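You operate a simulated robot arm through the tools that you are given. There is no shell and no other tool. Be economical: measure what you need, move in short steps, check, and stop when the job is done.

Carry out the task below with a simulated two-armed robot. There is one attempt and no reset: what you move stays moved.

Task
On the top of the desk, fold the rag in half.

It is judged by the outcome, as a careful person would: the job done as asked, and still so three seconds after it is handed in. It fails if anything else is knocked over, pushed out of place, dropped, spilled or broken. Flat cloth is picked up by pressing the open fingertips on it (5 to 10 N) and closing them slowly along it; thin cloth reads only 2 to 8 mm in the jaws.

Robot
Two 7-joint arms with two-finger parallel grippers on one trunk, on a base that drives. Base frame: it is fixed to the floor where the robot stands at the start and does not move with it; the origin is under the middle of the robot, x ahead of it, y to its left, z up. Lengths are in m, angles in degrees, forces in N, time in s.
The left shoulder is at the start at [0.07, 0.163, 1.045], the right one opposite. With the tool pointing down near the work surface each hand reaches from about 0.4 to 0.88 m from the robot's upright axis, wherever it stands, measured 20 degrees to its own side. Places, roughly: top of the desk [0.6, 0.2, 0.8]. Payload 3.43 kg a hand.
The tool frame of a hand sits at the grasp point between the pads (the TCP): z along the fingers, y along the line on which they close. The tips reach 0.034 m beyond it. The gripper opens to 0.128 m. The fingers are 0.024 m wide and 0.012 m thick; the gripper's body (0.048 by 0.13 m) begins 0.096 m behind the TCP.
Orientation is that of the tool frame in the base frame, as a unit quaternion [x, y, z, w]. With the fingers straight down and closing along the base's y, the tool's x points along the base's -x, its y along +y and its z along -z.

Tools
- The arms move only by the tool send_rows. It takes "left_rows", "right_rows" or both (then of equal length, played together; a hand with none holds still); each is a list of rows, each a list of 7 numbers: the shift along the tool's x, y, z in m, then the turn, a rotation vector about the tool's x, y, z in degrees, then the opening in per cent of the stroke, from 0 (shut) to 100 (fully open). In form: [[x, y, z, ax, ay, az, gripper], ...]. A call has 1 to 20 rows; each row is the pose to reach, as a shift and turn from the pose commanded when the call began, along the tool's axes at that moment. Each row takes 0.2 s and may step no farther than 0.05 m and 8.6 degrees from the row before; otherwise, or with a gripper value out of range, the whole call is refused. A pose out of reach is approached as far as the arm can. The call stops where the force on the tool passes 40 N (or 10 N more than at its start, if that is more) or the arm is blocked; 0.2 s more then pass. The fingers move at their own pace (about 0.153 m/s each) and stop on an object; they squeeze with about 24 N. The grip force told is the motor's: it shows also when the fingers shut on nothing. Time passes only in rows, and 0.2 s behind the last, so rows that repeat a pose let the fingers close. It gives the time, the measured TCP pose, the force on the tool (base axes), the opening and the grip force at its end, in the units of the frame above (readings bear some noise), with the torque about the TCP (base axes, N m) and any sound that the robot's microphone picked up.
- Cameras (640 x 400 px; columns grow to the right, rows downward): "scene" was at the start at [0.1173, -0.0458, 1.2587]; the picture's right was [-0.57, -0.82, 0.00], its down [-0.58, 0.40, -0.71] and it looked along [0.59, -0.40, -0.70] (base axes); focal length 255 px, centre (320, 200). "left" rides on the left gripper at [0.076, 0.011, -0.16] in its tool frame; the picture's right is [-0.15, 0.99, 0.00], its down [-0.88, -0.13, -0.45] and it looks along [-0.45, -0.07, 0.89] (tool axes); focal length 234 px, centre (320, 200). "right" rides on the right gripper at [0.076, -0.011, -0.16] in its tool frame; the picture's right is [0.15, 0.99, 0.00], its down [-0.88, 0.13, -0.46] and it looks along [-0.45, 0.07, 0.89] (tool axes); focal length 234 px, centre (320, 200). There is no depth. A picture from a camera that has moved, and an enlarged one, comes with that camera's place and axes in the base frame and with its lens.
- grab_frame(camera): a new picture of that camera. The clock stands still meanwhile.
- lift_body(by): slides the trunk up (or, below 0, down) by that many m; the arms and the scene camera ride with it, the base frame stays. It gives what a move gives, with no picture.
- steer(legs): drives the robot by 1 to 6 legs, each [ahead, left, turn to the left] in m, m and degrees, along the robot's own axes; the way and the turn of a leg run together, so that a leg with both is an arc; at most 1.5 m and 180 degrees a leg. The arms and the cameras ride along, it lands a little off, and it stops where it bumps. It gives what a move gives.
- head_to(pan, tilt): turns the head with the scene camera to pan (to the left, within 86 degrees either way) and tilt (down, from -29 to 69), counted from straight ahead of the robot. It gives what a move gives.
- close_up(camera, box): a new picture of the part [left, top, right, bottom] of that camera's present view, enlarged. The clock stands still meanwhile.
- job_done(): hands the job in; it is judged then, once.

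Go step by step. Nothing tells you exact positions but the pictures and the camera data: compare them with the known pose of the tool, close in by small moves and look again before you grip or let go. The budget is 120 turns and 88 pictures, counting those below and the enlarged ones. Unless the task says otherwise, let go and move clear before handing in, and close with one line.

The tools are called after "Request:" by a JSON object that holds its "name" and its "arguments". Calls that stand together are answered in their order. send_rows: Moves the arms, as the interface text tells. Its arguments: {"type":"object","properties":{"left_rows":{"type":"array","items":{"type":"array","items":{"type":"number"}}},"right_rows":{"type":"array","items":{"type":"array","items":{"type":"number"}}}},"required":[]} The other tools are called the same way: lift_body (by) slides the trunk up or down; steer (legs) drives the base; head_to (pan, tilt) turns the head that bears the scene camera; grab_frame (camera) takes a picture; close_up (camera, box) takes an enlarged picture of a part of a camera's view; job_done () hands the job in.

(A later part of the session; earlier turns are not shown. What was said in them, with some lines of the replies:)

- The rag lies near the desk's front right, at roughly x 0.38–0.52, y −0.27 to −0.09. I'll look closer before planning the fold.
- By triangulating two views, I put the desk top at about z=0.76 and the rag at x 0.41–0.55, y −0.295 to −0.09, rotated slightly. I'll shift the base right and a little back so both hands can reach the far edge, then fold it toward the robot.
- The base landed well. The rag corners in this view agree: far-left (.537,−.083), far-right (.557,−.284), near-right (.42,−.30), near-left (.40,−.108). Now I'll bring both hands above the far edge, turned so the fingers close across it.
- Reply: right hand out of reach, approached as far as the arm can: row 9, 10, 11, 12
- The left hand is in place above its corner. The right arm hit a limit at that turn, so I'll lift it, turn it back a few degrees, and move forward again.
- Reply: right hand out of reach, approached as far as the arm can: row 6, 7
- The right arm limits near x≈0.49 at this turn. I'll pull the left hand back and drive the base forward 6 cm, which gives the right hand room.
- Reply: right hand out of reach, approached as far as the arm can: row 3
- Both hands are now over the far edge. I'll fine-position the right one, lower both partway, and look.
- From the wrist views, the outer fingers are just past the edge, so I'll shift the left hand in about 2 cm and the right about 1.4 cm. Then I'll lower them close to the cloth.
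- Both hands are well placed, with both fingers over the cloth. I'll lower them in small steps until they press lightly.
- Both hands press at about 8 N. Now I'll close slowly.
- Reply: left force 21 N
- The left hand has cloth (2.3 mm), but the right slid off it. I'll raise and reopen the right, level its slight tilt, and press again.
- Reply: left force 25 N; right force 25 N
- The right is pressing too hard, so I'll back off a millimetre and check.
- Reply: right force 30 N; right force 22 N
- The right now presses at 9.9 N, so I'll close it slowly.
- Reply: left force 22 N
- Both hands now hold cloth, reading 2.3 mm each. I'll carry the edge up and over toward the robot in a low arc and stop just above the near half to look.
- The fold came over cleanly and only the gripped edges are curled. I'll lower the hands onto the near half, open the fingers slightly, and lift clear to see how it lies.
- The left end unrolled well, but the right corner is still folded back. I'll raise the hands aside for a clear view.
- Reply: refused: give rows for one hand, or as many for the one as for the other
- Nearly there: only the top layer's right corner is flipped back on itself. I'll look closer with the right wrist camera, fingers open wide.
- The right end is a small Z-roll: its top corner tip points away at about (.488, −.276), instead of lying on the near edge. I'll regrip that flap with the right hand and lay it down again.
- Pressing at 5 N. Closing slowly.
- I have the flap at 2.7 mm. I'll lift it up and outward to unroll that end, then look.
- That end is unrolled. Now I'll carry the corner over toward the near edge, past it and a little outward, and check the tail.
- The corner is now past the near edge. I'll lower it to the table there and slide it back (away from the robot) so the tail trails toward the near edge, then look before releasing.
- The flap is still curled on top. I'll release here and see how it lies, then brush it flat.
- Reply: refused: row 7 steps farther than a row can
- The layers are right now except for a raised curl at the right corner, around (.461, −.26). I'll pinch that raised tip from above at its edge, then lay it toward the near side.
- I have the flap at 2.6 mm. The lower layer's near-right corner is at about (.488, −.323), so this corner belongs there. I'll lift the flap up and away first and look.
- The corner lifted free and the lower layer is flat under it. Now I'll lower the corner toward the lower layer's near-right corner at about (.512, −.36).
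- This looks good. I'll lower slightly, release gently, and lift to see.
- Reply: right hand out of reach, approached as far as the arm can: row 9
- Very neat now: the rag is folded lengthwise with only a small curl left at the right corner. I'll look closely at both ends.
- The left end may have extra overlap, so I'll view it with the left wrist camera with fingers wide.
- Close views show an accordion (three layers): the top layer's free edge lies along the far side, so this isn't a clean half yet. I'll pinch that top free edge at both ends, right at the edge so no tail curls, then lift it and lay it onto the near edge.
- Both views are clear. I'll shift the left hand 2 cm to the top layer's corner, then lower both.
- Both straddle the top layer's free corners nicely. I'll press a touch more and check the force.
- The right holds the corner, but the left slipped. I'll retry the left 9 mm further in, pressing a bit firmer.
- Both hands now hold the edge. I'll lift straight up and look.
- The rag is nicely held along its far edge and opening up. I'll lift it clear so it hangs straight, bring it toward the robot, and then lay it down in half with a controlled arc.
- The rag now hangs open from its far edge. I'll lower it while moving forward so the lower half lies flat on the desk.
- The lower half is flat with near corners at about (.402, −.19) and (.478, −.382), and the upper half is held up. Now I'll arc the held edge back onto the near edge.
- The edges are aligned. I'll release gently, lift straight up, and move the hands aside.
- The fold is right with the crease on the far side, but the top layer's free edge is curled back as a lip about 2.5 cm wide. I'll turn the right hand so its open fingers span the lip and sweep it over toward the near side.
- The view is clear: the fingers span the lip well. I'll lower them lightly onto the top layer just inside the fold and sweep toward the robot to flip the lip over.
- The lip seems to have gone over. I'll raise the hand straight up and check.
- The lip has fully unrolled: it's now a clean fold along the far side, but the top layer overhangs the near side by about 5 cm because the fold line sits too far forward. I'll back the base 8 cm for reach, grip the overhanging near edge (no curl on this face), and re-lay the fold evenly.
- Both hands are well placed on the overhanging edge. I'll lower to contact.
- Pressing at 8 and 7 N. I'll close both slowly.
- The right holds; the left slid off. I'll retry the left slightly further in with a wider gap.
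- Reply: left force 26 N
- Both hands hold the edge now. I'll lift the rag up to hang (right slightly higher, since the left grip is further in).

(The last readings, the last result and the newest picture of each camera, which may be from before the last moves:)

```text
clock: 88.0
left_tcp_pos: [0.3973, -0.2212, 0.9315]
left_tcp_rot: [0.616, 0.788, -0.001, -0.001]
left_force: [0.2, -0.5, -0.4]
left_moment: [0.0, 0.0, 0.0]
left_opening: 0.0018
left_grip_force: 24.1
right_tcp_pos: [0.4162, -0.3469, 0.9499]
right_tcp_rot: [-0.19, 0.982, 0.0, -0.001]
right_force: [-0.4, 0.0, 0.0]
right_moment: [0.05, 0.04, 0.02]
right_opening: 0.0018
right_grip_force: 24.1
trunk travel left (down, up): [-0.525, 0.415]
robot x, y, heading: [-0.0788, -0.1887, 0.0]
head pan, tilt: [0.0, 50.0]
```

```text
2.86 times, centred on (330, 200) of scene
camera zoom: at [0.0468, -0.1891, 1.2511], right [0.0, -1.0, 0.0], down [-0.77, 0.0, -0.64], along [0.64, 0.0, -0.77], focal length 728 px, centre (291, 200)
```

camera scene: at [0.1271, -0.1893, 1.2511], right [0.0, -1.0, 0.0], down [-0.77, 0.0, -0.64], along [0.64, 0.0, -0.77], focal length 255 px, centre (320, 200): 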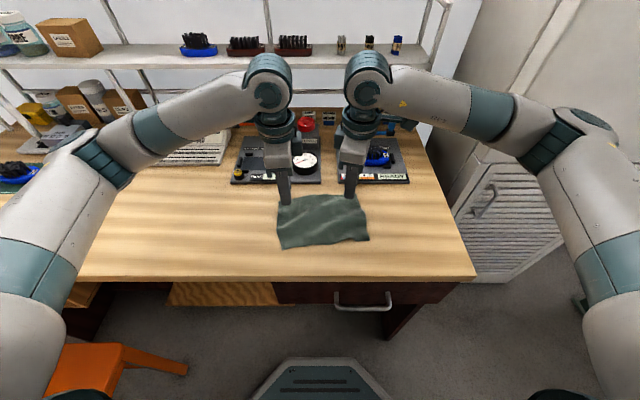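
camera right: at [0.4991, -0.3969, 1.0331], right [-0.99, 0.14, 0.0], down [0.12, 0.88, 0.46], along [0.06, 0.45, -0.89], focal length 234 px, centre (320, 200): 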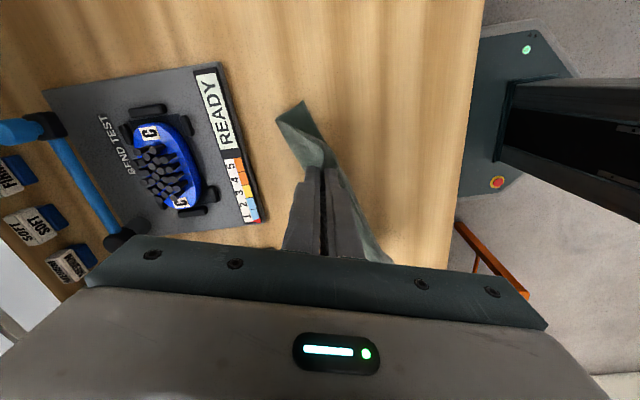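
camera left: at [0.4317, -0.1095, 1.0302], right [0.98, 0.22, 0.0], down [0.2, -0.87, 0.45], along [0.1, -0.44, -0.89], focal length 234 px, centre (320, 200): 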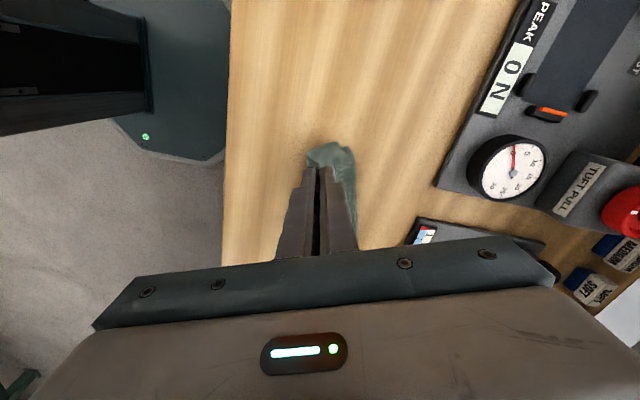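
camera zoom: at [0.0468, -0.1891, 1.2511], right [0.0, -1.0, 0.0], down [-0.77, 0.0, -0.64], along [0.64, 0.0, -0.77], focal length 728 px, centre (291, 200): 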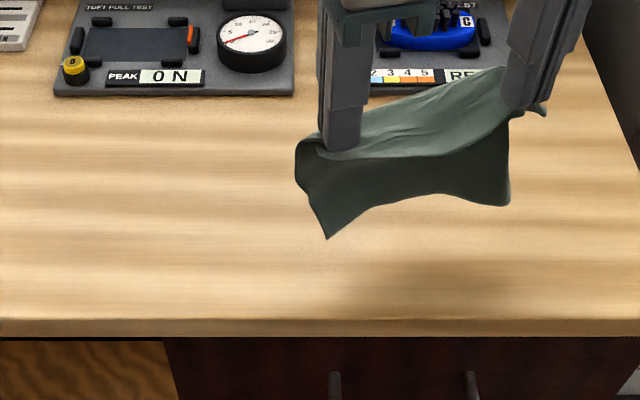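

The rag hangs below the grips by about 9 cm. I'll lower it and lay it forward almost fully flat so the lower half is long enough this time, spreading the hands slightly.

Request:
{"name": "send_rows", "arguments": {"left_rows": [[0, 0, 0.016, 0, 0, 0, 0], [0, 0, 0.031, 0, 0, 0, 0], [0, 0, 0.044, 0, 0, 0, 0], [-0.0007, 0.008, 0.051, 0, 0, 0, 0], [-0.0015, 0.0179, 0.059, 0, 0, 0, 0], [-0.0026, 0.0299, 0.069, 0, 0, 0, 0], [-0.0036, 0.0418, 0.08, 0, 0, 0, 0], [-0.0046, 0.0538, 0.092, 0, 0, 0, 0], [-0.0056, 0.0657, 0.104, 0, 0, 0, 0], [-0.0065, 0.0757, 0.114, 0, 0, 0, 0], [-0.007, 0.0817, 0.121, 0, 0, 0, 0], [-0.007, 0.0817, 0.121, 0, 0, 0, 0]], "right_rows": [[0.001, -0.004, 0.019, 0, 0, 0, 0], [0.0018, -0.0078, 0.036, 0, 0, 0, 0], [0.0018, -0.0078, 0.052, 0, 0, 0, 0], [-0.006, -0.0096, 0.06, 0, 0, 0, 0], [-0.0158, -0.0118, 0.069, 0, 0, 0, 0], [-0.0275, -0.0145, 0.08, 0, 0, 0, 0], [-0.0392, -0.0171, 0.092, 0, 0, 0, 0], [-0.0509, -0.0198, 0.104, 0, 0, 0, 0], [-0.0626, -0.0225, 0.117, 0, 0, 0, 0], [-0.0723, -0.0247, 0.128, 0, 0, 0, 0], [-0.0782, -0.026, 0.136, 0, 0, 0, 0], [-0.0782, -0.026, 0.136, 0, 0, 0, 0]]}}

Request:
{"name": "close_up", "arguments": {"camera": "scene", "box": [270, 140, 410, 245]}}

```text
clock: 90.5
left_tcp_pos: [0.4782, -0.2099, 0.8098]
left_tcp_rot: [0.616, 0.788, 0.0, 0.0]
left_force: [0.2, -2.7, -0.4]
left_moment: [-0.04, -0.01, 0.02]
left_opening: 0.0019
left_grip_force: 23.5
right_tcp_pos: [0.4991, -0.342, 0.8135]
right_tcp_rot: [-0.191, 0.982, 0.001, 0.0]
right_force: [-0.4, 3.2, -0.3]
right_moment: [0.1, 0.03, 0.05]
right_opening: 0.0018
right_grip_force: 24.1
trunk travel left (down, up): [-0.525, 0.415]
robot x, y, heading: [-0.0816, -0.1903, -0.0]
head pan, tilt: [0.0, 50.0]
```

```text
3.81 times, centred on (340, 192) of scene
camera zoom: at [0.0466, -0.1892, 1.2511], right [0.0, -1.0, 0.0], down [-0.77, 0.0, -0.64], along [0.64, 0.0, -0.77], focal length 971 px, centre (244, 229)
```

zoom: 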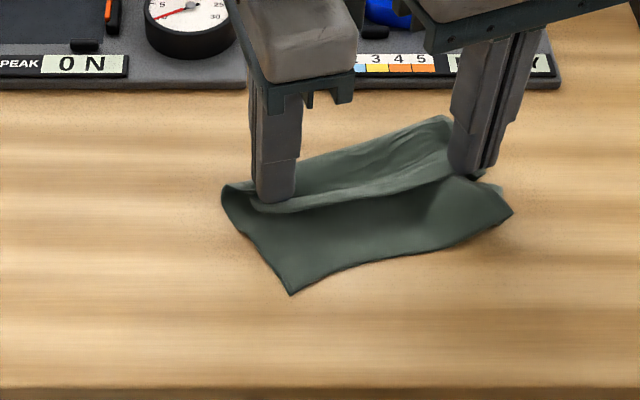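

The rag is now nearly flat again, held along a ridge well inside the far edge, which would curl once more. I'll set it down flat, release, and clear the view to regrip right at the far edge.

Request:
{"name": "send_rows", "arguments": {"left_rows": [[0, 0.006, 0.006, 0, 0, 0, 0], [0, 0.01, 0.012, 0, 0, 0, 0], [0, 0.01, 0.012, 0, 0, 0, 8], [0, 0.01, 0.012, 0, 0, 0, 20], [0, 0.01, 0.0, 0, 0, 0, 25], [0, 0.01, -0.03, 0, 0, 0, 25], [0.02, 0.01, -0.07, 0, 0, 0, 25], [0.06, 0.01, -0.09, 0, 0, 0, 25], [0.1, 0.01, -0.1, 0, 0, 0, 25], [0.14, 0.01, -0.1, 0, 0, 0, 25]], "right_rows": [[-0.006, -0.001, 0.008, 0, 0, 0, 0], [-0.01, -0.002, 0.015, 0, 0, 0, 0], [-0.01, -0.002, 0.015, 0, 0, 0, 8], [-0.01, -0.002, 0.015, 0, 0, 0, 20], [-0.01, -0.002, 0.0, 0, 0, 0, 25], [-0.01, -0.002, -0.03, 0, 0, 0, 25], [-0.01, -0.02, -0.07, 0, 0, 0, 25], [-0.01, -0.05, -0.09, 0, 0, 0, 25], [-0.01, -0.09, -0.1, 0, 0, 0, 25], [-0.01, -0.12, -0.1, 0, 0, 0, 25]]}}

Request:
{"name": "close_up", "arguments": {"camera": "scene", "box": [290, 150, 410, 240]}}

```text
clock: 92.8
left_tcp_pos: [0.4542, -0.0695, 0.9108]
left_tcp_rot: [0.617, 0.787, -0.001, 0.0]
left_force: [0.7, 0.7, -0.3]
left_moment: [-0.05, 0.02, -0.02]
left_opening: 0.032
left_grip_force: 0.1
right_tcp_pos: [0.5528, -0.4484, 0.9137]
right_tcp_rot: [-0.192, 0.981, 0.0, -0.001]
right_force: [0.1, 0.4, 0.1]
right_moment: [-0.01, 0.0, -0.02]
right_opening: 0.0319
right_grip_force: 0.1
trunk travel left (down, up): [-0.525, 0.415]
robot x, y, heading: [-0.0815, -0.1904, 0.0]
head pan, tilt: [0.0, 50.0]
```

```text
4.44 times, centred on (350, 195) of scene
camera zoom: at [0.0464, -0.1881, 1.2511], right [0.0, -1.0, 0.0], down [-0.77, 0.0, -0.64], along [0.64, 0.0, -0.77], focal length 1133 px, centre (187, 222)
```

zoom: 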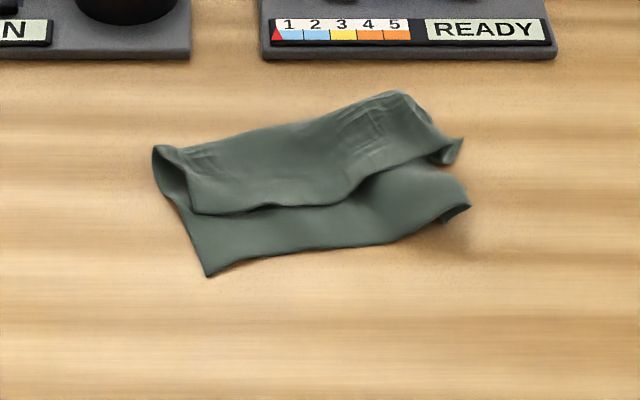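

Good surprise: it's actually a clean half-fold now, with the crease on the far side. The top layer's free edge just stops about 4–5 cm short of the lower near edge. I'll grip that top edge and pull it toward the near edge so the layers match.

Request:
{"name": "send_rows", "arguments": {"left_rows": [[-0.04, 0, 0, 0, 0, 0, 21], [-0.08, 0, 0.01, 0, 0, 0, 21], [-0.115, 0, 0.03, 0, 0, 0, 21], [-0.1375, 0, 0.06, 0, 0, 0, 21], [-0.1375, 0, 0.09, 0, 0, 0, 21], [-0.1375, 0, 0.1, 0, 0, 0, 21], [-0.1375, 0, 0.107, 0, 0, 0, 21], [-0.1375, 0, 0.11, 0, 0, 0, 21]], "right_rows": [[0.001, 0.04, 0, 0, 0, 0, 20], [0.002, 0.08, 0.01, 0, 0, 0, 18], [0.003, 0.115, 0.03, 0, 0, 0, 18], [0.0038, 0.1368, 0.06, 0, 0, 0, 18], [0.0038, 0.1368, 0.09, 0, 0, 0, 18], [0.0038, 0.1368, 0.1, 0, 0, 0, 18], [0.0038, 0.1368, 0.108, 0, 0, 0, 18], [0.0038, 0.1368, 0.112, 0, 0, 0, 18]]}}

```text
clock: 94.5
left_tcp_pos: [0.4876, -0.2051, 0.7989]
left_tcp_rot: [0.616, 0.788, -0.001, 0.0]
left_force: [-0.6, -0.7, -0.1]
left_moment: [-0.01, 0.0, 0.0]
left_opening: 0.0268
left_grip_force: 0.0
right_tcp_pos: [0.4967, -0.323, 0.801]
right_tcp_rot: [-0.191, 0.982, 0.001, -0.001]
right_force: [0.3, 0.3, -0.3]
right_moment: [0.01, -0.05, 0.01]
right_opening: 0.0232
right_grip_force: 0.1
trunk travel left (down, up): [-0.525, 0.415]
robot x, y, heading: [-0.0808, -0.1879, 0.2]
head pan, tilt: [0.0, 50.0]
```

Request:
{"name": "send_rows", "arguments": {"left_rows": [[0, 0, 0.002, 0, 0, 0, 21], [0, 0, 0.003, 0, 0, 0, 21]], "right_rows": [[0, 0, 0.002, 0, 0, 0, 18], [0, 0, 0.004, 0, 0, 0, 18]]}}

```text
clock: 95.2
left_tcp_pos: [0.4872, -0.2037, 0.797]
left_tcp_rot: [0.615, 0.788, 0.0, 0.0]
left_force: [0.2, -0.3, 0.6]
left_moment: [0.01, 0.03, 0.01]
left_opening: 0.0269
left_grip_force: 0.1
right_tcp_pos: [0.4986, -0.3242, 0.7987]
right_tcp_rot: [-0.191, 0.982, 0.0, 0.0]
right_force: [1.4, -0.1, 7.5]
right_moment: [0.09, -0.01, 0.0]
right_opening: 0.023
right_grip_force: 0.0
trunk travel left (down, up): [-0.525, 0.415]
robot x, y, heading: [-0.0747, -0.1906, -0.1]
head pan, tilt: [0.0, 50.0]
```

Request:
{"name": "send_rows", "arguments": {"left_rows": [[0, 0, 0.001, 0, 0, 0, 21], [0, 0, 0.002, 0, 0, 0, 21]]}}

```text
clock: 95.8
left_tcp_pos: [0.487, -0.2041, 0.7963]
left_tcp_rot: [0.615, 0.788, -0.001, 0.002]
left_force: [0.3, -0.3, 9.9]
left_moment: [0.03, 0.12, -0.01]
left_opening: 0.0268
left_grip_force: 0.0
right_tcp_pos: [0.4974, -0.3232, 0.7998]
right_tcp_rot: [-0.191, 0.982, 0.001, 0.0]
right_force: [1.6, 1.1, 8.7]
right_moment: [0.12, -0.09, -0.01]
right_opening: 0.023
right_grip_force: 0.1
trunk travel left (down, up): [-0.525, 0.415]
robot x, y, heading: [-0.0766, -0.1897, -0.3]
head pan, tilt: [0.0, 50.0]
```

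Left 9.9 N, right 8.7 N. Closing both slowly.

Request:
{"name": "send_rows", "arguments": {"left_rows": [[0, 0, 0, 0, 0, 0, 20], [0, 0, 0, 0, 0, 0, 18.5], [0, 0, 0, 0, 0, 0, 17], [0, 0, 0, 0, 0, 0, 15.5], [0, 0, 0, 0, 0, 0, 14], [0, 0, 0, 0, 0, 0, 12.5], [0, 0, 0, 0, 0, 0, 11], [0, 0, 0, 0, 0, 0, 9.5], [0, 0, 0, 0, 0, 0, 8], [0, 0, 0, 0, 0, 0, 6.5], [0, 0, 0, 0, 0, 0, 5], [0, 0, 0, 0, 0, 0, 3.5], [0, 0, 0, 0, 0, 0, 2], [0, 0, 0, 0, 0, 0, 0], [0, 0, 0, 0, 0, 0, 0]], "right_rows": [[0, 0, 0, 0, 0, 0, 17], [0, 0, 0, 0, 0, 0, 16], [0, 0, 0, 0, 0, 0, 14.5], [0, 0, 0, 0, 0, 0, 13], [0, 0, 0, 0, 0, 0, 11.5], [0, 0, 0, 0, 0, 0, 10], [0, 0, 0, 0, 0, 0, 8.5], [0, 0, 0, 0, 0, 0, 7], [0, 0, 0, 0, 0, 0, 5.5], [0, 0, 0, 0, 0, 0, 4], [0, 0, 0, 0, 0, 0, 2.5], [0, 0, 0, 0, 0, 0, 1], [0, 0, 0, 0, 0, 0, 0], [0, 0, 0, 0, 0, 0, 0], [0, 0, 0, 0, 0, 0, 0]]}}

```text
clock: 99.0
left_tcp_pos: [0.4866, -0.2051, 0.7957]
left_tcp_rot: [0.616, 0.787, 0.0, 0.0]
left_force: [-2.9, -3.7, 18.1]
left_moment: [-0.12, 0.1, 0.03]
left_opening: 0.002
left_grip_force: 24.2
right_tcp_pos: [0.4963, -0.3224, 0.7992]
right_tcp_rot: [-0.191, 0.982, 0.001, 0.0]
right_force: [0.6, 3.0, 5.8]
right_moment: [0.15, -0.02, -0.02]
right_opening: 0.0026
right_grip_force: 24.5
trunk travel left (down, up): [-0.525, 0.415]
robot x, y, heading: [-0.0772, -0.1886, 0.0]
head pan, tilt: [0.0, 50.0]
```

Both hands hold the top edge. I'll lift it slightly and draw it toward the near edge, then set it down.

Request:
{"name": "send_rows", "arguments": {"left_rows": [[0, 0, -0.012, 0, 0, 0, 0], [0, 0, -0.024, 0, 0, 0, 0], [0.0018, -0.007, -0.03, 0, 0, 0, 0], [0.0041, -0.0163, -0.032, 0, 0, 0, 0], [0.0064, -0.0256, -0.03, 0, 0, 0, 0], [0.0088, -0.035, -0.024, 0, 0, 0, 0], [0.0105, -0.042, -0.016, 0, 0, 0, 0], [0.0117, -0.0466, -0.01, 0, 0, 0, 0], [0.0117, -0.0466, -0.006, 0, 0, 0, 0]], "right_rows": [[0, 0, -0.012, 0, 0, 0, 0], [0, 0, -0.024, 0, 0, 0, 0], [0.0059, 0.0014, -0.03, 0, 0, 0, 0], [0.0138, 0.0033, -0.032, 0, 0, 0, 0], [0.0217, 0.0052, -0.03, 0, 0, 0, 0], [0.0296, 0.0071, -0.024, 0, 0, 0, 0], [0.0355, 0.0085, -0.014, 0, 0, 0, 0], [0.0394, 0.0094, -0.007, 0, 0, 0, 0], [0.0394, 0.0094, -0.003, 0, 0, 0, 0]]}}

Request:
{"name": "close_up", "arguments": {"camera": "scene", "box": [290, 150, 410, 240]}}

```text
clock: 101.0
left_tcp_pos: [0.4404, -0.2035, 0.8004]
left_tcp_rot: [0.616, 0.788, -0.001, 0.0]
left_force: [1.9, -9.4, -0.1]
left_moment: [-0.3, -0.1, 0.04]
left_opening: 0.0021
left_grip_force: 24.1
right_tcp_pos: [0.4577, -0.33, 0.8004]
right_tcp_rot: [-0.191, 0.982, 0.0, -0.001]
right_force: [-2.4, 8.5, 1.2]
right_moment: [0.32, 0.11, 0.09]
right_opening: 0.0026
right_grip_force: 23.6
trunk travel left (down, up): [-0.525, 0.415]
robot x, y, heading: [-0.0814, -0.1924, 0.0]
head pan, tilt: [0.0, 50.0]
```

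```text
4.44 times, centred on (350, 195) of scene
camera zoom: at [0.0468, -0.1891, 1.2511], right [0.0, -1.0, 0.0], down [-0.77, 0.0, -0.64], along [0.64, 0.0, -0.77], focal length 1133 px, centre (187, 222)
```

zoom: 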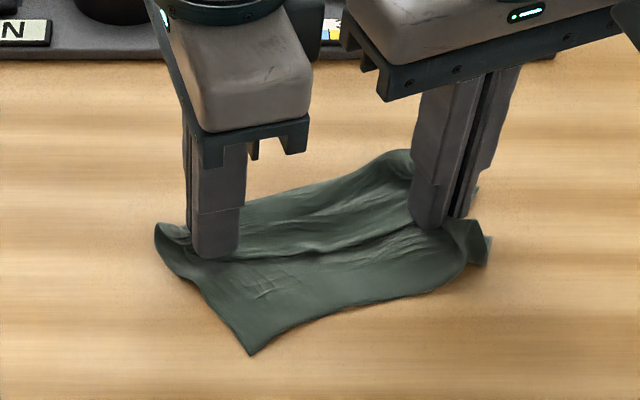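

The cloth is taut between the hands and the whole rag slid instead of rolling. I'll lift straight up first to peel the lower layer's far part, easing the tension, and then arc the edge down onto the near edge.

Request:
{"name": "send_rows", "arguments": {"left_rows": [[0, 0, -0.012, 0, 0, 0, 0], [0, 0, -0.025, 0, 0, 0, 0], [0, 0, -0.045, 0, 0, 0, 0], [0, 0, -0.063, 0, 0, 0, 0], [0, 0, -0.063, 0, 0, 0, 0], [-0.0016, -0.0088, -0.063, 0, 0, 0, 0], [-0.0038, -0.0206, -0.059, 0, 0, 0, 0], [-0.006, -0.0324, -0.052, 0, 0, 0, 0], [-0.0081, -0.0433, -0.042, 0, 0, 0, 0], [-0.0097, -0.0521, -0.029, 0, 0, 0, 0], [-0.0108, -0.058, -0.015, 0, 0, 0, 0], [-0.0115, -0.0619, -0.004, 0, 0, 0, 0], [-0.0115, -0.0619, -0.004, 0, 0, 0, 0]], "right_rows": [[0, 0.004, -0.012, 0, 0, 0, 0], [0, 0.005, -0.025, 0, 0, 0, 0], [0, 0.005, -0.045, 0, 0, 0, 0], [0, 0.005, -0.057, 0, 0, 0, 0], [0, 0.005, -0.057, 0, 0, 0, 0], [0.002, 0.005, -0.057, 0, 0, 0, 0], [0.008, 0.0045, -0.053, 0, 0, 0, 0], [0.014, 0.004, -0.045, 0, 0, 0, 0], [0.02, 0.004, -0.036, 0, 0, 0, 0], [0.026, 0.004, -0.025, 0, 0, 0, 0], [0.03, 0.0035, -0.013, 0, 0, 0, 0], [0.032, 0.0035, -0.004, 0, 0, 0, 0], [0.032, 0.0035, -0.004, 0, 0, 0, 0]]}}

```text
clock: 103.8
left_tcp_pos: [0.3828, -0.2309, 0.8047]
left_tcp_rot: [0.616, 0.788, 0.0, 0.0]
left_force: [0.3, -0.4, 1.1]
left_moment: [-0.04, -0.06, 0.01]
left_opening: 0.0022
left_grip_force: 23.9
right_tcp_pos: [0.4257, -0.3391, 0.8038]
right_tcp_rot: [-0.191, 0.982, 0.001, -0.002]
right_force: [-0.2, 0.6, -0.5]
right_moment: [0.05, -0.02, -0.02]
right_opening: 0.0026
right_grip_force: 23.8
trunk travel left (down, up): [-0.525, 0.415]
robot x, y, heading: [-0.0811, -0.1904, 0.1]
head pan, tilt: [0.0, 50.0]
```

Request:
{"name": "close_up", "arguments": {"camera": "scene", "box": [280, 150, 420, 255]}}

```text
3.81 times, centred on (350, 202) of scene
camera zoom: at [0.0467, -0.1891, 1.2511], right [0.0, -1.0, 0.0], down [-0.77, 0.0, -0.64], along [0.64, 0.0, -0.77], focal length 971 px, centre (206, 190)
```

zoom: 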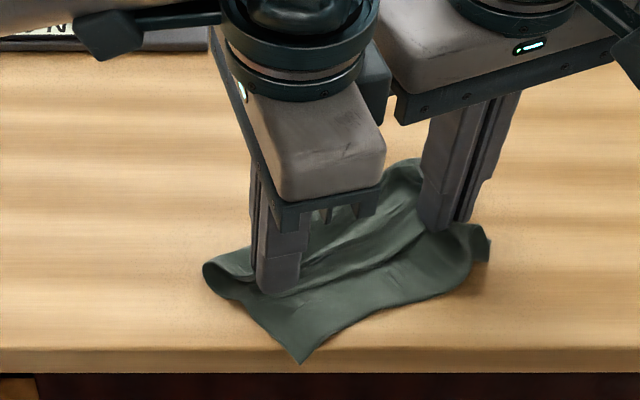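

Both layers are in the grips, so the whole rag follows. I'll carry it back toward mid-desk, release, and then pin the lower layer with one hand while the other slides the top layer over it. I'll use the last picture to place that.

Request:
{"name": "send_rows", "arguments": {"left_rows": [[0, 0, -0.015, 0, 0, 0, 0], [0, 0, -0.03, 0, 0, 0, 0], [0.0026, 0.02, -0.03, 0, 0, 0, 0], [0.0051, 0.04, -0.03, 0, 0, 0, 0], [0.0077, 0.0597, -0.03, 0, 0, 0, 0], [0.0077, 0.0597, -0.015, 0, 0, 0, 0], [0.0077, 0.0597, 0, 0, 0, 0, 0], [0.0077, 0.0597, 0.004, 0, 0, 0, 0], [0.0077, 0.0597, 0.004, 0, 0, 0, 10], [0.0077, 0.0597, 0.004, 0, 0, 0, 20], [0.0077, 0.0597, -0.02, 0, 0, 0, 20], [0.0077, 0.0597, -0.06, 0, 0, 0, 20], [0.03, 0.0597, -0.1, 0, 0, 0, 20], [0.07, 0.0597, -0.125, 0, 0, 0, 20], [0.115, 0.0597, -0.125, 0, 0, 0, 20], [0.115, 0.0597, -0.125, 0, 0, 0, 20], [0.115, 0.0597, -0.125, 0, 0, 0, 20]], "right_rows": [[0, -0.002, -0.015, 0, 0, 0, 0], [0, -0.003, -0.03, 0, 0, 0, 0], [-0.02, -0.004, -0.03, 0, 0, 0, 0], [-0.04, -0.004, -0.03, 0, 0, 0, 0], [-0.06, -0.004, -0.03, 0, 0, 0, 0], [-0.06, -0.004, -0.015, 0, 0, 0, 0], [-0.06, -0.004, 0, 0, 0, 0, 0], [-0.06, -0.004, 0.004, 0, 0, 0, 0], [-0.06, -0.004, 0.004, 0, 0, 0, 10], [-0.06, -0.004, 0.004, 0, 0, 0, 20], [-0.06, -0.004, -0.02, 0, 0, 0, 20], [-0.06, -0.004, -0.06, 0, 0, 0, 20], [-0.06, -0.004, -0.1, 0, 0, 0, 40], [-0.06, 0.01, -0.106, 0, 0, 0, 40], [-0.06, 0.03, -0.106, 0, 0, 0, 60], [-0.06, 0.05, -0.106, 0, 0, 0, 75], [-0.06, 0.05, -0.106, 0, 0, 0, 75]]}}

Request:
{"name": "close_up", "arguments": {"camera": "right", "box": [160, 40, 480, 260]}}

```text
clock: 107.3
left_tcp_pos: [0.413, -0.1024, 0.9297]
left_tcp_rot: [0.616, 0.788, -0.001, -0.001]
left_force: [-0.2, -0.4, -0.7]
left_moment: [-0.01, 0.02, 0.0]
left_opening: 0.0256
left_grip_force: 0.0
right_tcp_pos: [0.4641, -0.2697, 0.9102]
right_tcp_rot: [-0.19, 0.982, 0.001, -0.001]
right_force: [0.5, 0.4, -0.4]
right_moment: [0.0, -0.01, 0.0]
right_opening: 0.096
right_grip_force: 0.0
trunk travel left (down, up): [-0.525, 0.415]
robot x, y, heading: [-0.0804, -0.188, 0.1]
head pan, tilt: [0.0, 50.0]
```

```text
1.82 times, centred on (320, 150) of right
camera zoom: at [0.3975, -0.3073, 1.0702], right [-0.51, 0.86, 0.0], down [0.77, 0.45, 0.45], along [0.39, 0.23, -0.89], focal length 426 px, centre (320, 291)
```

zoom: 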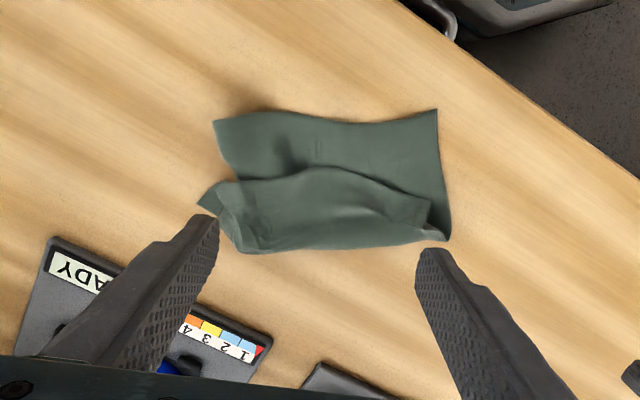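

This view shows the state clearly: single fold at the far side, the lower near edge from (.376, −.229) to (.457, −.354), and the top edge 3–5 cm short. I'll grip the single-layer near edge, hang and re-lay the rag as before, and this time carry the edge fully back over before releasing.

Request:
{"name": "send_rows", "arguments": {"left_rows": [[-0.03, -0.01, 0.0, 0, 0, -6.4, 21], [-0.06, -0.02, 0.01, 0, 0, -12.8, 21], [-0.09, -0.03, 0.03, 0, 0, -19, 21], [-0.117, -0.0395, 0.055, 0, 0, -19, 21], [-0.117, -0.0395, 0.09, 0, 0, -19, 21], [-0.117, -0.0395, 0.12, 0, 0, -19, 21], [-0.117, -0.0395, 0.131, 0, 0, -19, 21]], "right_rows": [[0.012, -0.018, 0.0, 0, 0, -4, 40], [0.024, -0.036, 0.01, 0, 0, -8, 18], [0.033, -0.0498, 0.03, 0, 0, -11, 18], [0.033, -0.0498, 0.055, 0, 0, -11, 18], [0.033, -0.0498, 0.08, 0, 0, -11, 18], [0.033, -0.0498, 0.1, 0, 0, -11, 18], [0.033, -0.0498, 0.111, 0, 0, -11, 18]]}}

```text
clock: 109.0
left_tcp_pos: [0.4032, -0.2263, 0.7994]
left_tcp_rot: [0.477, 0.879, 0.0, -0.001]
left_force: [0.2, 0.1, 0.4]
left_moment: [0.02, 0.01, 0.0]
left_opening: 0.0269
left_grip_force: 0.1
right_tcp_pos: [0.4518, -0.3278, 0.8001]
right_tcp_rot: [-0.284, 0.959, 0.0, -0.001]
right_force: [0.0, 0.1, 0.6]
right_moment: [-0.02, 0.02, 0.02]
right_opening: 0.0226
right_grip_force: 0.1
trunk travel left (down, up): [-0.525, 0.415]
robot x, y, heading: [-0.0812, -0.1882, -0.2]
head pan, tilt: [0.0, 50.0]
```

Request:
{"name": "send_rows", "arguments": {"left_rows": [[0, 0, 0.002, 0, 0, 0, 21], [0, 0, 0.0045, 0, 0, 0, 21]], "right_rows": [[0, 0, 0.002, 0, 0, 0, 18], [0, 0, 0.0045, 0, 0, 0, 18]]}}

```text
clock: 109.5
left_tcp_pos: [0.4021, -0.2271, 0.7954]
left_tcp_rot: [0.477, 0.879, 0.0, 0.001]
left_force: [0.8, -0.6, 6.0]
left_moment: [0.05, 0.01, -0.01]
left_opening: 0.0269
left_grip_force: 0.0
right_tcp_pos: [0.451, -0.327, 0.7972]
right_tcp_rot: [-0.284, 0.959, 0.001, 0.001]
right_force: [0.9, 0.9, 9.8]
right_moment: [-0.07, -0.1, 0.03]
right_opening: 0.0234
right_grip_force: 0.5
trunk travel left (down, up): [-0.525, 0.415]
robot x, y, heading: [-0.0802, -0.1882, 0.0]
head pan, tilt: [0.0, 50.0]
```

Forces are 6 and 10 N. Closing both slowly.

Request:
{"name": "send_rows", "arguments": {"left_rows": [[0, 0, 0.0004, 0, 0, 0, 20], [0, 0, 0.0005, 0, 0, 0, 18.5], [0, 0, 0.0005, 0, 0, 0, 17], [0, 0, 0.0005, 0, 0, 0, 15.5], [0, 0, 0.0005, 0, 0, 0, 14], [0, 0, 0.0005, 0, 0, 0, 12.5], [0, 0, 0.0005, 0, 0, 0, 11], [0, 0, 0.0005, 0, 0, 0, 9.5], [0, 0, 0.0005, 0, 0, 0, 8], [0, 0, 0.0005, 0, 0, 0, 6.5], [0, 0, 0.0005, 0, 0, 0, 5], [0, 0, 0.0005, 0, 0, 0, 3.5], [0, 0, 0.0005, 0, 0, 0, 2], [0, 0, 0.0005, 0, 0, 0, 0], [0, 0, 0.0005, 0, 0, 0, 0]], "right_rows": [[0, 0, 0, 0, 0, 0, 17], [0, 0, 0, 0, 0, 0, 16], [0, 0, 0, 0, 0, 0, 14.5], [0, 0, 0, 0, 0, 0, 13], [0, 0, 0, 0, 0, 0, 11.5], [0, 0, 0, 0, 0, 0, 10], [0, 0, 0, 0, 0, 0, 8.5], [0, 0, 0, 0, 0, 0, 7], [0, 0, 0, 0, 0, 0, 5.5], [0, 0, 0, 0, 0, 0, 4], [0, 0, 0, 0, 0, 0, 2.5], [0, 0, 0, 0, 0, 0, 1], [0, 0, 0, 0, 0, 0, 0], [0, 0, 0, 0, 0, 0, 0], [0, 0, 0, 0, 0, 0, 0]]}}

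```text
clock: 112.8
left_tcp_pos: [0.4008, -0.2271, 0.7948]
left_tcp_rot: [0.478, 0.879, 0.001, 0.0]
left_force: [0.8, -0.4, 25.6]
left_moment: [0.11, 0.02, -0.04]
left_opening: 0.0091
left_grip_force: 23.9
right_tcp_pos: [0.4501, -0.3281, 0.7969]
right_tcp_rot: [-0.284, 0.959, 0.0, 0.0]
right_force: [1.1, -0.8, 11.9]
right_moment: [-0.06, -0.02, 0.02]
right_opening: 0.0019
right_grip_force: 23.5
trunk travel left (down, up): [-0.525, 0.415]
robot x, y, heading: [-0.0807, -0.1902, 0.2]
head pan, tilt: [0.0, 50.0]
```

The left caught a thick wad (9 mm). I'll release it and retry with a narrower gap closer to the edge.

Request:
{"name": "send_rows", "arguments": {"left_rows": [[0, 0, 0, 0, 0, 0, 10], [0, 0, 0, 0, 0, 0, 21], [0, 0, -0.012, 0, 0, 0, 21], [0, -0.005, -0.014, 0, 0, 0, 16], [0, -0.005, -0.01, 0, 0, 0, 16], [0, -0.005, -0.004, 0, 0, 0, 16], [0, -0.005, -0.001, 0, 0, 0, 16]]}}

```text
clock: 114.3
left_tcp_pos: [0.3978, -0.2299, 0.7948]
left_tcp_rot: [0.477, 0.879, 0.0, 0.0]
left_force: [-0.4, -0.5, 1.7]
left_moment: [0.02, 0.02, -0.02]
left_opening: 0.0206
left_grip_force: 0.1
right_tcp_pos: [0.4508, -0.327, 0.7976]
right_tcp_rot: [-0.285, 0.959, 0.001, 0.001]
right_force: [-2.7, -2.6, 21.6]
right_moment: [-0.1, 0.07, 0.02]
right_opening: 0.0018
right_grip_force: 23.4
trunk travel left (down, up): [-0.525, 0.415]
robot x, y, heading: [-0.079, -0.1914, -0.1]
head pan, tilt: [0.0, 50.0]
```

Request:
{"name": "send_rows", "arguments": {"left_rows": [[0, 0, 0.0012, 0, 0, 0, 16], [0, 0, 0.0012, 0, 0, 0, 15], [0, 0, 0.0012, 0, 0, 0, 13.5], [0, 0, 0.0012, 0, 0, 0, 12], [0, 0, 0.0012, 0, 0, 0, 10.5], [0, 0, 0.0012, 0, 0, 0, 9], [0, 0, 0.0012, 0, 0, 0, 7.5], [0, 0, 0.0012, 0, 0, 0, 6], [0, 0, 0.0012, 0, 0, 0, 4.5], [0, 0, 0.0012, 0, 0, 0, 3], [0, 0, 0.0012, 0, 0, 0, 1.5], [0, 0, 0.0012, 0, 0, 0, 0], [0, 0, 0.0012, 0, 0, 0, 0]]}}

```text
clock: 117.2
left_tcp_pos: [0.3979, -0.2298, 0.7948]
left_tcp_rot: [0.477, 0.879, 0.001, 0.001]
left_force: [2.4, -0.4, 30.3]
left_moment: [0.07, 0.01, -0.03]
left_opening: 0.0
left_grip_force: 23.5
right_tcp_pos: [0.4505, -0.3282, 0.7969]
right_tcp_rot: [-0.284, 0.959, 0.0, 0.001]
right_force: [3.0, -1.5, 11.6]
right_moment: [-0.03, -0.14, -0.01]
right_opening: 0.0019
right_grip_force: 24.2
trunk travel left (down, up): [-0.525, 0.415]
robot x, y, heading: [-0.0814, -0.1871, -0.0]
head pan, tilt: [0.0, 50.0]
```

Request:
{"name": "send_rows", "arguments": {"left_rows": [[0, 0, -0.01, 0, 0, 0, 0], [-0.004, 0.004, -0.014, 0, 0, 0, 20], [-0.006, 0.005, -0.014, 0, 0, 0, 20], [-0.006, 0.005, -0.006, 0, 0, 0, 20], [-0.006, 0.005, -0.002, 0, 0, 0, 20], [-0.006, 0.005, -0.0012, 0, 0, 0, 20]]}}

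```text
clock: 118.0
left_tcp_pos: [0.4025, -0.2309, 0.8037]
left_tcp_rot: [0.48, 0.877, 0.001, -0.005]
left_force: [-2.0, 4.1, 1.1]
left_moment: [-0.52, -0.25, -0.05]
left_opening: 0.0256
left_grip_force: 0.0
right_tcp_pos: [0.4547, -0.3302, 0.7972]
right_tcp_rot: [-0.28, 0.96, 0.001, 0.002]
right_force: [-0.6, -2.9, 5.9]
right_moment: [0.43, 0.24, 0.01]
right_opening: 0.0018
right_grip_force: 24.1
trunk travel left (down, up): [-0.525, 0.415]
robot x, y, heading: [-0.0851, -0.1916, 0.1]
head pan, tilt: [0.0, 50.0]
stopped in row 4 (right hand): the force on the tool passed its limit at 43 N (the readings are from after the stop); the commanded pose is now the measured one
```

The hands touched each other, so I'll move the left back outward and lower again.

Request:
{"name": "send_rows", "arguments": {"left_rows": [[0.005, 0, -0.003, 0, 0, 0, 20], [0.009, 0.002, -0.003, 0, 0, 0, 20], [0.009, 0.002, 0.003, 0, 0, 0, 20], [0.009, 0.002, 0.0075, 0, 0, 0, 20], [0.009, 0.002, 0.0088, 0, 0, 0, 20]]}}

```text
clock: 119.2
left_tcp_pos: [0.3983, -0.222, 0.797]
left_tcp_rot: [0.48, 0.877, 0.002, -0.003]
left_force: [-0.9, -0.6, 0.4]
left_moment: [0.02, -0.01, -0.02]
left_opening: 0.0255
left_grip_force: 0.0
right_tcp_pos: [0.4531, -0.3293, 0.7977]
right_tcp_rot: [-0.28, 0.96, 0.001, 0.001]
right_force: [0.0, 0.7, 7.5]
right_moment: [0.02, 0.01, 0.04]
right_opening: 0.0018
right_grip_force: 23.6
trunk travel left (down, up): [-0.525, 0.415]
robot x, y, heading: [-0.0781, -0.1898, -0.2]
head pan, tilt: [0.0, 50.0]
```

Request:
{"name": "send_rows", "arguments": {"left_rows": [[0, 0.004, 0.001, 0, 0, 0, 20], [0, 0.004, 0.003, 0, 0, 0, 20], [0, 0.004, 0.0034, 0, 0, 0, 20], [0, 0.004, 0.0034, 0, 0, 0, 18.5], [0, 0.004, 0.0034, 0, 0, 0, 17], [0, 0.004, 0.0034, 0, 0, 0, 15.5], [0, 0.004, 0.0034, 0, 0, 0, 14], [0, 0.004, 0.0034, 0, 0, 0, 12.5], [0, 0.004, 0.0034, 0, 0, 0, 11], [0, 0.004, 0.0034, 0, 0, 0, 9.5], [0, 0.004, 0.0034, 0, 0, 0, 8], [0, 0.004, 0.0034, 0, 0, 0, 6.5], [0, 0.004, 0.0034, 0, 0, 0, 5], [0, 0.004, 0.0034, 0, 0, 0, 3.5], [0, 0.004, 0.0034, 0, 0, 0, 2], [0, 0.004, 0.0034, 0, 0, 0, 0], [0, 0.004, 0.0034, 0, 0, 0, 0]]}}

```text
clock: 121.1
left_tcp_pos: [0.4017, -0.2207, 0.795]
left_tcp_rot: [0.481, 0.877, 0.002, -0.001]
left_force: [-2.1, 0.7, 15.8]
left_moment: [0.02, 0.12, 0.0]
left_opening: 0.0144
left_grip_force: 0.5
right_tcp_pos: [0.4529, -0.3293, 0.7978]
right_tcp_rot: [-0.28, 0.96, 0.001, 0.002]
right_force: [-1.0, -0.1, 3.8]
right_moment: [-0.04, -0.01, 0.0]
right_opening: 0.0018
right_grip_force: 24.2
trunk travel left (down, up): [-0.525, 0.415]
robot x, y, heading: [-0.0827, -0.1912, 0.3]
head pan, tilt: [0.0, 50.0]
stopped in row 9 (left hand): the force on the tool passed its limit at 40 N (the readings are from after the stop); the commanded pose is now the measured one
```

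Request:
{"name": "send_rows", "arguments": {"left_rows": [[0, 0, -0.0005, 0, 0, 0, 10], [0, 0, -0.0005, 0, 0, 0, 8.5], [0, 0, -0.0005, 0, 0, 0, 7], [0, 0, -0.0005, 0, 0, 0, 5.5], [0, 0, -0.0005, 0, 0, 0, 4], [0, 0, -0.0005, 0, 0, 0, 2.5], [0, 0, -0.0005, 0, 0, 0, 1], [0, 0, -0.0005, 0, 0, 0, 0], [0, 0, -0.0005, 0, 0, 0, 0]]}}

```text
clock: 123.1
left_tcp_pos: [0.402, -0.2212, 0.7955]
left_tcp_rot: [0.48, 0.877, 0.001, -0.003]
left_force: [0.3, -2.2, 20.3]
left_moment: [-0.1, -0.04, 0.0]
left_opening: 0.002
left_grip_force: 23.5
right_tcp_pos: [0.453, -0.3297, 0.7973]
right_tcp_rot: [-0.28, 0.96, 0.0, 0.001]
right_force: [-0.5, 1.9, 4.7]
right_moment: [0.04, 0.02, -0.01]
right_opening: 0.0018
right_grip_force: 24.0
trunk travel left (down, up): [-0.525, 0.415]
robot x, y, heading: [-0.0777, -0.1943, 0.3]
head pan, tilt: [0.0, 50.0]
```

Both now hold a single layer (2.0 and 1.8 mm). I'll lift the rag to hang fully and bring it slightly toward the robot.

Request:
{"name": "send_rows", "arguments": {"left_rows": [[0, 0, -0.02, 0, 0, 0, 0], [0, 0, -0.04, 0, 0, 0, 0], [0, 0, -0.06, 0, 0, 0, 0], [0, 0, -0.085, 0, 0, 0, 0], [0, 0, -0.11, 0, 0, 0, 0], [0.005, -0.008, -0.135, 0, 0, 0, 0], [0.011, -0.017, -0.15, 0, 0, 0, 0], [0.0162, -0.0253, -0.156, 0, 0, 0, 0], [0.0162, -0.0253, -0.156, 0, 0, 0, 0], [0.0162, -0.0253, -0.156, 0, 0, 0, 0], [0.0162, -0.0253, -0.156, 0, 0, 0, 0]], "right_rows": [[0, 0, -0.022, 0, 0, 0, 0], [0, 0, -0.045, 0, 0, 0, 0], [0, 0, -0.068, 0, 0, 0, 0], [0, 0, -0.095, 0, 0, 0, 0], [0, 0, -0.122, 0, 0, 0, 0], [0.008, 0.005, -0.148, 0, 0, 0, 0], [0.017, 0.01, -0.165, 0, 0, 0, 0], [0.0253, 0.0161, -0.172, 0, 0, 0, 0], [0.0253, 0.0161, -0.172, 0, 0, 0, 0], [0.0253, 0.0161, -0.172, 0, 0, 0, 0], [0.0253, 0.0161, -0.172, 0, 0, 0, 0]]}}

Request:
{"name": "close_up", "arguments": {"camera": "scene", "box": [240, 130, 420, 270]}}

```text
clock: 125.5
left_tcp_pos: [0.3722, -0.2211, 0.9512]
left_tcp_rot: [0.481, 0.877, 0.001, -0.004]
left_force: [0.3, -0.4, 0.0]
left_moment: [-0.02, -0.02, 0.0]
left_opening: 0.0022
left_grip_force: 23.8
right_tcp_pos: [0.4258, -0.3305, 0.9686]
right_tcp_rot: [-0.28, 0.96, 0.001, 0.001]
right_force: [-1.2, 0.5, -0.4]
right_moment: [-0.01, -0.02, 0.02]
right_opening: 0.002
right_grip_force: 24.3
trunk travel left (down, up): [-0.525, 0.415]
robot x, y, heading: [-0.0819, -0.1914, 0.0]
head pan, tilt: [0.0, 50.0]
```

```text
refused: no pictures are left
```

No pictures remain, so I'll repeat the lay-down that worked before, then arc the edge back over onto the near side.

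Request:
{"name": "send_rows", "arguments": {"left_rows": [[0, 0, 0.02, 0, 0, 0, 0], [0, 0, 0.038, 0, 0, 0, 0], [0, 0, 0.051, 0, 0, 0, 0], [0, 0, 0.064, 0, 0, 0, 0], [-0.001, 0.0079, 0.071, 0, 0, 0, 0], [-0.0023, 0.0178, 0.079, 0, 0, 0, 0], [-0.0039, 0.0297, 0.089, 0, 0, 0, 0], [-0.0055, 0.0416, 0.1, 0, 0, 0, 0], [-0.007, 0.0535, 0.11, 0, 0, 0, 0], [-0.0086, 0.0654, 0.12, 0, 0, 0, 0], [-0.0099, 0.0753, 0.128, 0, 0, 0, 0], [-0.0107, 0.0813, 0.132, 0, 0, 0, 0], [-0.0107, 0.0813, 0.132, 0, 0, 0, 0]], "right_rows": [[0, -0.002, 0.02, 0, 0, 0, 0], [0, -0.003, 0.038, 0, 0, 0, 0], [0, -0.003, 0.055, 0, 0, 0, 0], [0, -0.003, 0.071, 0, 0, 0, 0], [-0.0079, -0.004, 0.079, 0, 0, 0, 0], [-0.0178, -0.0053, 0.088, 0, 0, 0, 0], [-0.0297, -0.0068, 0.099, 0, 0, 0, 0], [-0.0416, -0.0084, 0.111, 0, 0, 0, 0], [-0.0535, -0.0099, 0.121, 0, 0, 0, 0], [-0.0654, -0.0114, 0.13, 0, 0, 0, 0], [-0.0753, -0.0127, 0.137, 0, 0, 0, 0], [-0.0813, -0.0135, 0.14, 0, 0, 0, 0], [-0.0813, -0.0135, 0.14, 0, 0, 0, 0]]}}

```text
clock: 128.3
left_tcp_pos: [0.4483, -0.1858, 0.818]
left_tcp_rot: [0.479, 0.878, 0.001, -0.004]
left_force: [1.0, -1.9, 0.2]
left_moment: [-0.08, -0.03, 0.01]
left_opening: 0.0022
left_grip_force: 24.3
right_tcp_pos: [0.5008, -0.2972, 0.8296]
right_tcp_rot: [-0.28, 0.96, 0.0, 0.001]
right_force: [-0.4, 2.1, -1.2]
right_moment: [0.06, -0.02, 0.0]
right_opening: 0.0019
right_grip_force: 23.7
trunk travel left (down, up): [-0.525, 0.415]
robot x, y, heading: [-0.0802, -0.1863, -0.1]
head pan, tilt: [0.0, 50.0]
```

Request:
{"name": "send_rows", "arguments": {"left_rows": [[0, 0, -0.0125, 0, 0, 0, 0], [0.0003, -0.002, -0.0215, 0, 0, 0, 0], [0.0012, -0.0089, -0.0215, 0, 0, 0, 0], [0.0022, -0.0168, -0.0195, 0, 0, 0, 0], [0.0033, -0.0248, -0.0145, 0, 0, 0, 0], [0.004, -0.0307, -0.0075, 0, 0, 0, 0], [0.0046, -0.0347, 0.0015, 0, 0, 0, 0], [0.0048, -0.0367, 0.0095, 0, 0, 0, 0], [0.0048, -0.0367, 0.0145, 0, 0, 0, 0], [0.0048, -0.0367, 0.0165, 0, 0, 0, 0]], "right_rows": [[0, 0, -0.011, 0, 0, 0, 0], [0.002, 0.0003, -0.02, 0, 0, 0, 0], [0.0119, 0.0015, -0.022, 0, 0, 0, 0], [0.0218, 0.0028, -0.019, 0, 0, 0, 0], [0.0327, 0.0042, -0.012, 0, 0, 0, 0], [0.0416, 0.0054, -0.002, 0, 0, 0, 0], [0.0486, 0.0063, 0.009, 0, 0, 0, 0], [0.0525, 0.0068, 0.019, 0, 0, 0, 0], [0.0535, 0.0069, 0.025, 0, 0, 0, 0], [0.0535, 0.0069, 0.028, 0, 0, 0, 0]]}}

```text
clock: 130.5
left_tcp_pos: [0.413, -0.2021, 0.8016]
left_tcp_rot: [0.48, 0.877, 0.0, -0.003]
left_force: [1.3, -6.0, 1.5]
left_moment: [-0.15, 0.0, -0.08]
left_opening: 0.0021
left_grip_force: 23.7
right_tcp_pos: [0.4504, -0.321, 0.7996]
right_tcp_rot: [-0.28, 0.96, 0.0, 0.002]
right_force: [-1.3, 3.4, 7.0]
right_moment: [0.17, -0.04, 0.0]
right_opening: 0.002
right_grip_force: 23.7
trunk travel left (down, up): [-0.525, 0.415]
robot x, y, heading: [-0.0825, -0.1916, -0.1]
head pan, tilt: [0.0, 50.0]
```

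Now I'll release, lift straight up, and move both hands clear.

Request:
{"name": "send_rows", "arguments": {"left_rows": [[0, 0, 0.001, 0, 0, 0, 5], [0, 0, 0.001, 0, 0, 0, 12], [0, 0, 0.001, 0, 0, 0, 20], [0, 0, -0.015, 0, 0, 0, 22], [0, 0, -0.05, 0, 0, 0, 25], [0, 0, -0.09, 0, 0, 0, 25], [0.04, 0, -0.11, 0, 0, 0, 25], [0.08, 0, -0.12, 0, 0, 0, 25], [0.12, 0, -0.12, 0, 0, 0, 25]], "right_rows": [[0, 0, 0, 0, 0, 0, 5], [0, 0, 0, 0, 0, 0, 12], [0, 0, 0, 0, 0, 0, 20], [0, 0, -0.015, 0, 0, 0, 22], [0, 0, -0.05, 0, 0, 0, 25], [0, 0, -0.09, 0, 0, 0, 25], [0, -0.04, -0.11, 0, 0, 0, 25], [0, -0.08, -0.12, 0, 0, 0, 25], [0, -0.12, -0.12, 0, 0, 0, 25]]}}

```text
clock: 132.5
left_tcp_pos: [0.349, -0.1001, 0.9221]
left_tcp_rot: [0.481, 0.877, 0.0, -0.003]
left_force: [-0.4, 0.3, -1.0]
left_moment: [-0.04, 0.01, -0.01]
left_opening: 0.032
left_grip_force: 0.1
right_tcp_pos: [0.5135, -0.4237, 0.921]
right_tcp_rot: [-0.28, 0.96, 0.0, 0.001]
right_force: [-0.5, -0.5, -0.2]
right_moment: [0.01, 0.01, -0.03]
right_opening: 0.0321
right_grip_force: 0.1
trunk travel left (down, up): [-0.525, 0.415]
robot x, y, heading: [-0.0823, -0.1897, 0.2]
head pan, tilt: [0.0, 50.0]
```

Both hands are open and clear of the rag. The pictures are used up, so I can't check the final lay; I'm handing in now.

Request:
{"name": "job_done", "arguments": {}}

```text
The job is handed in.
```

I handed the rag in on the desk after a last fold I couldn't see, because the pictures ran out. I can't confirm that the two halves lie even. My last picture, before that re-lay, showed one fold with the top layer 3–6 cm short of the lower edge. I saw nothing else moved.
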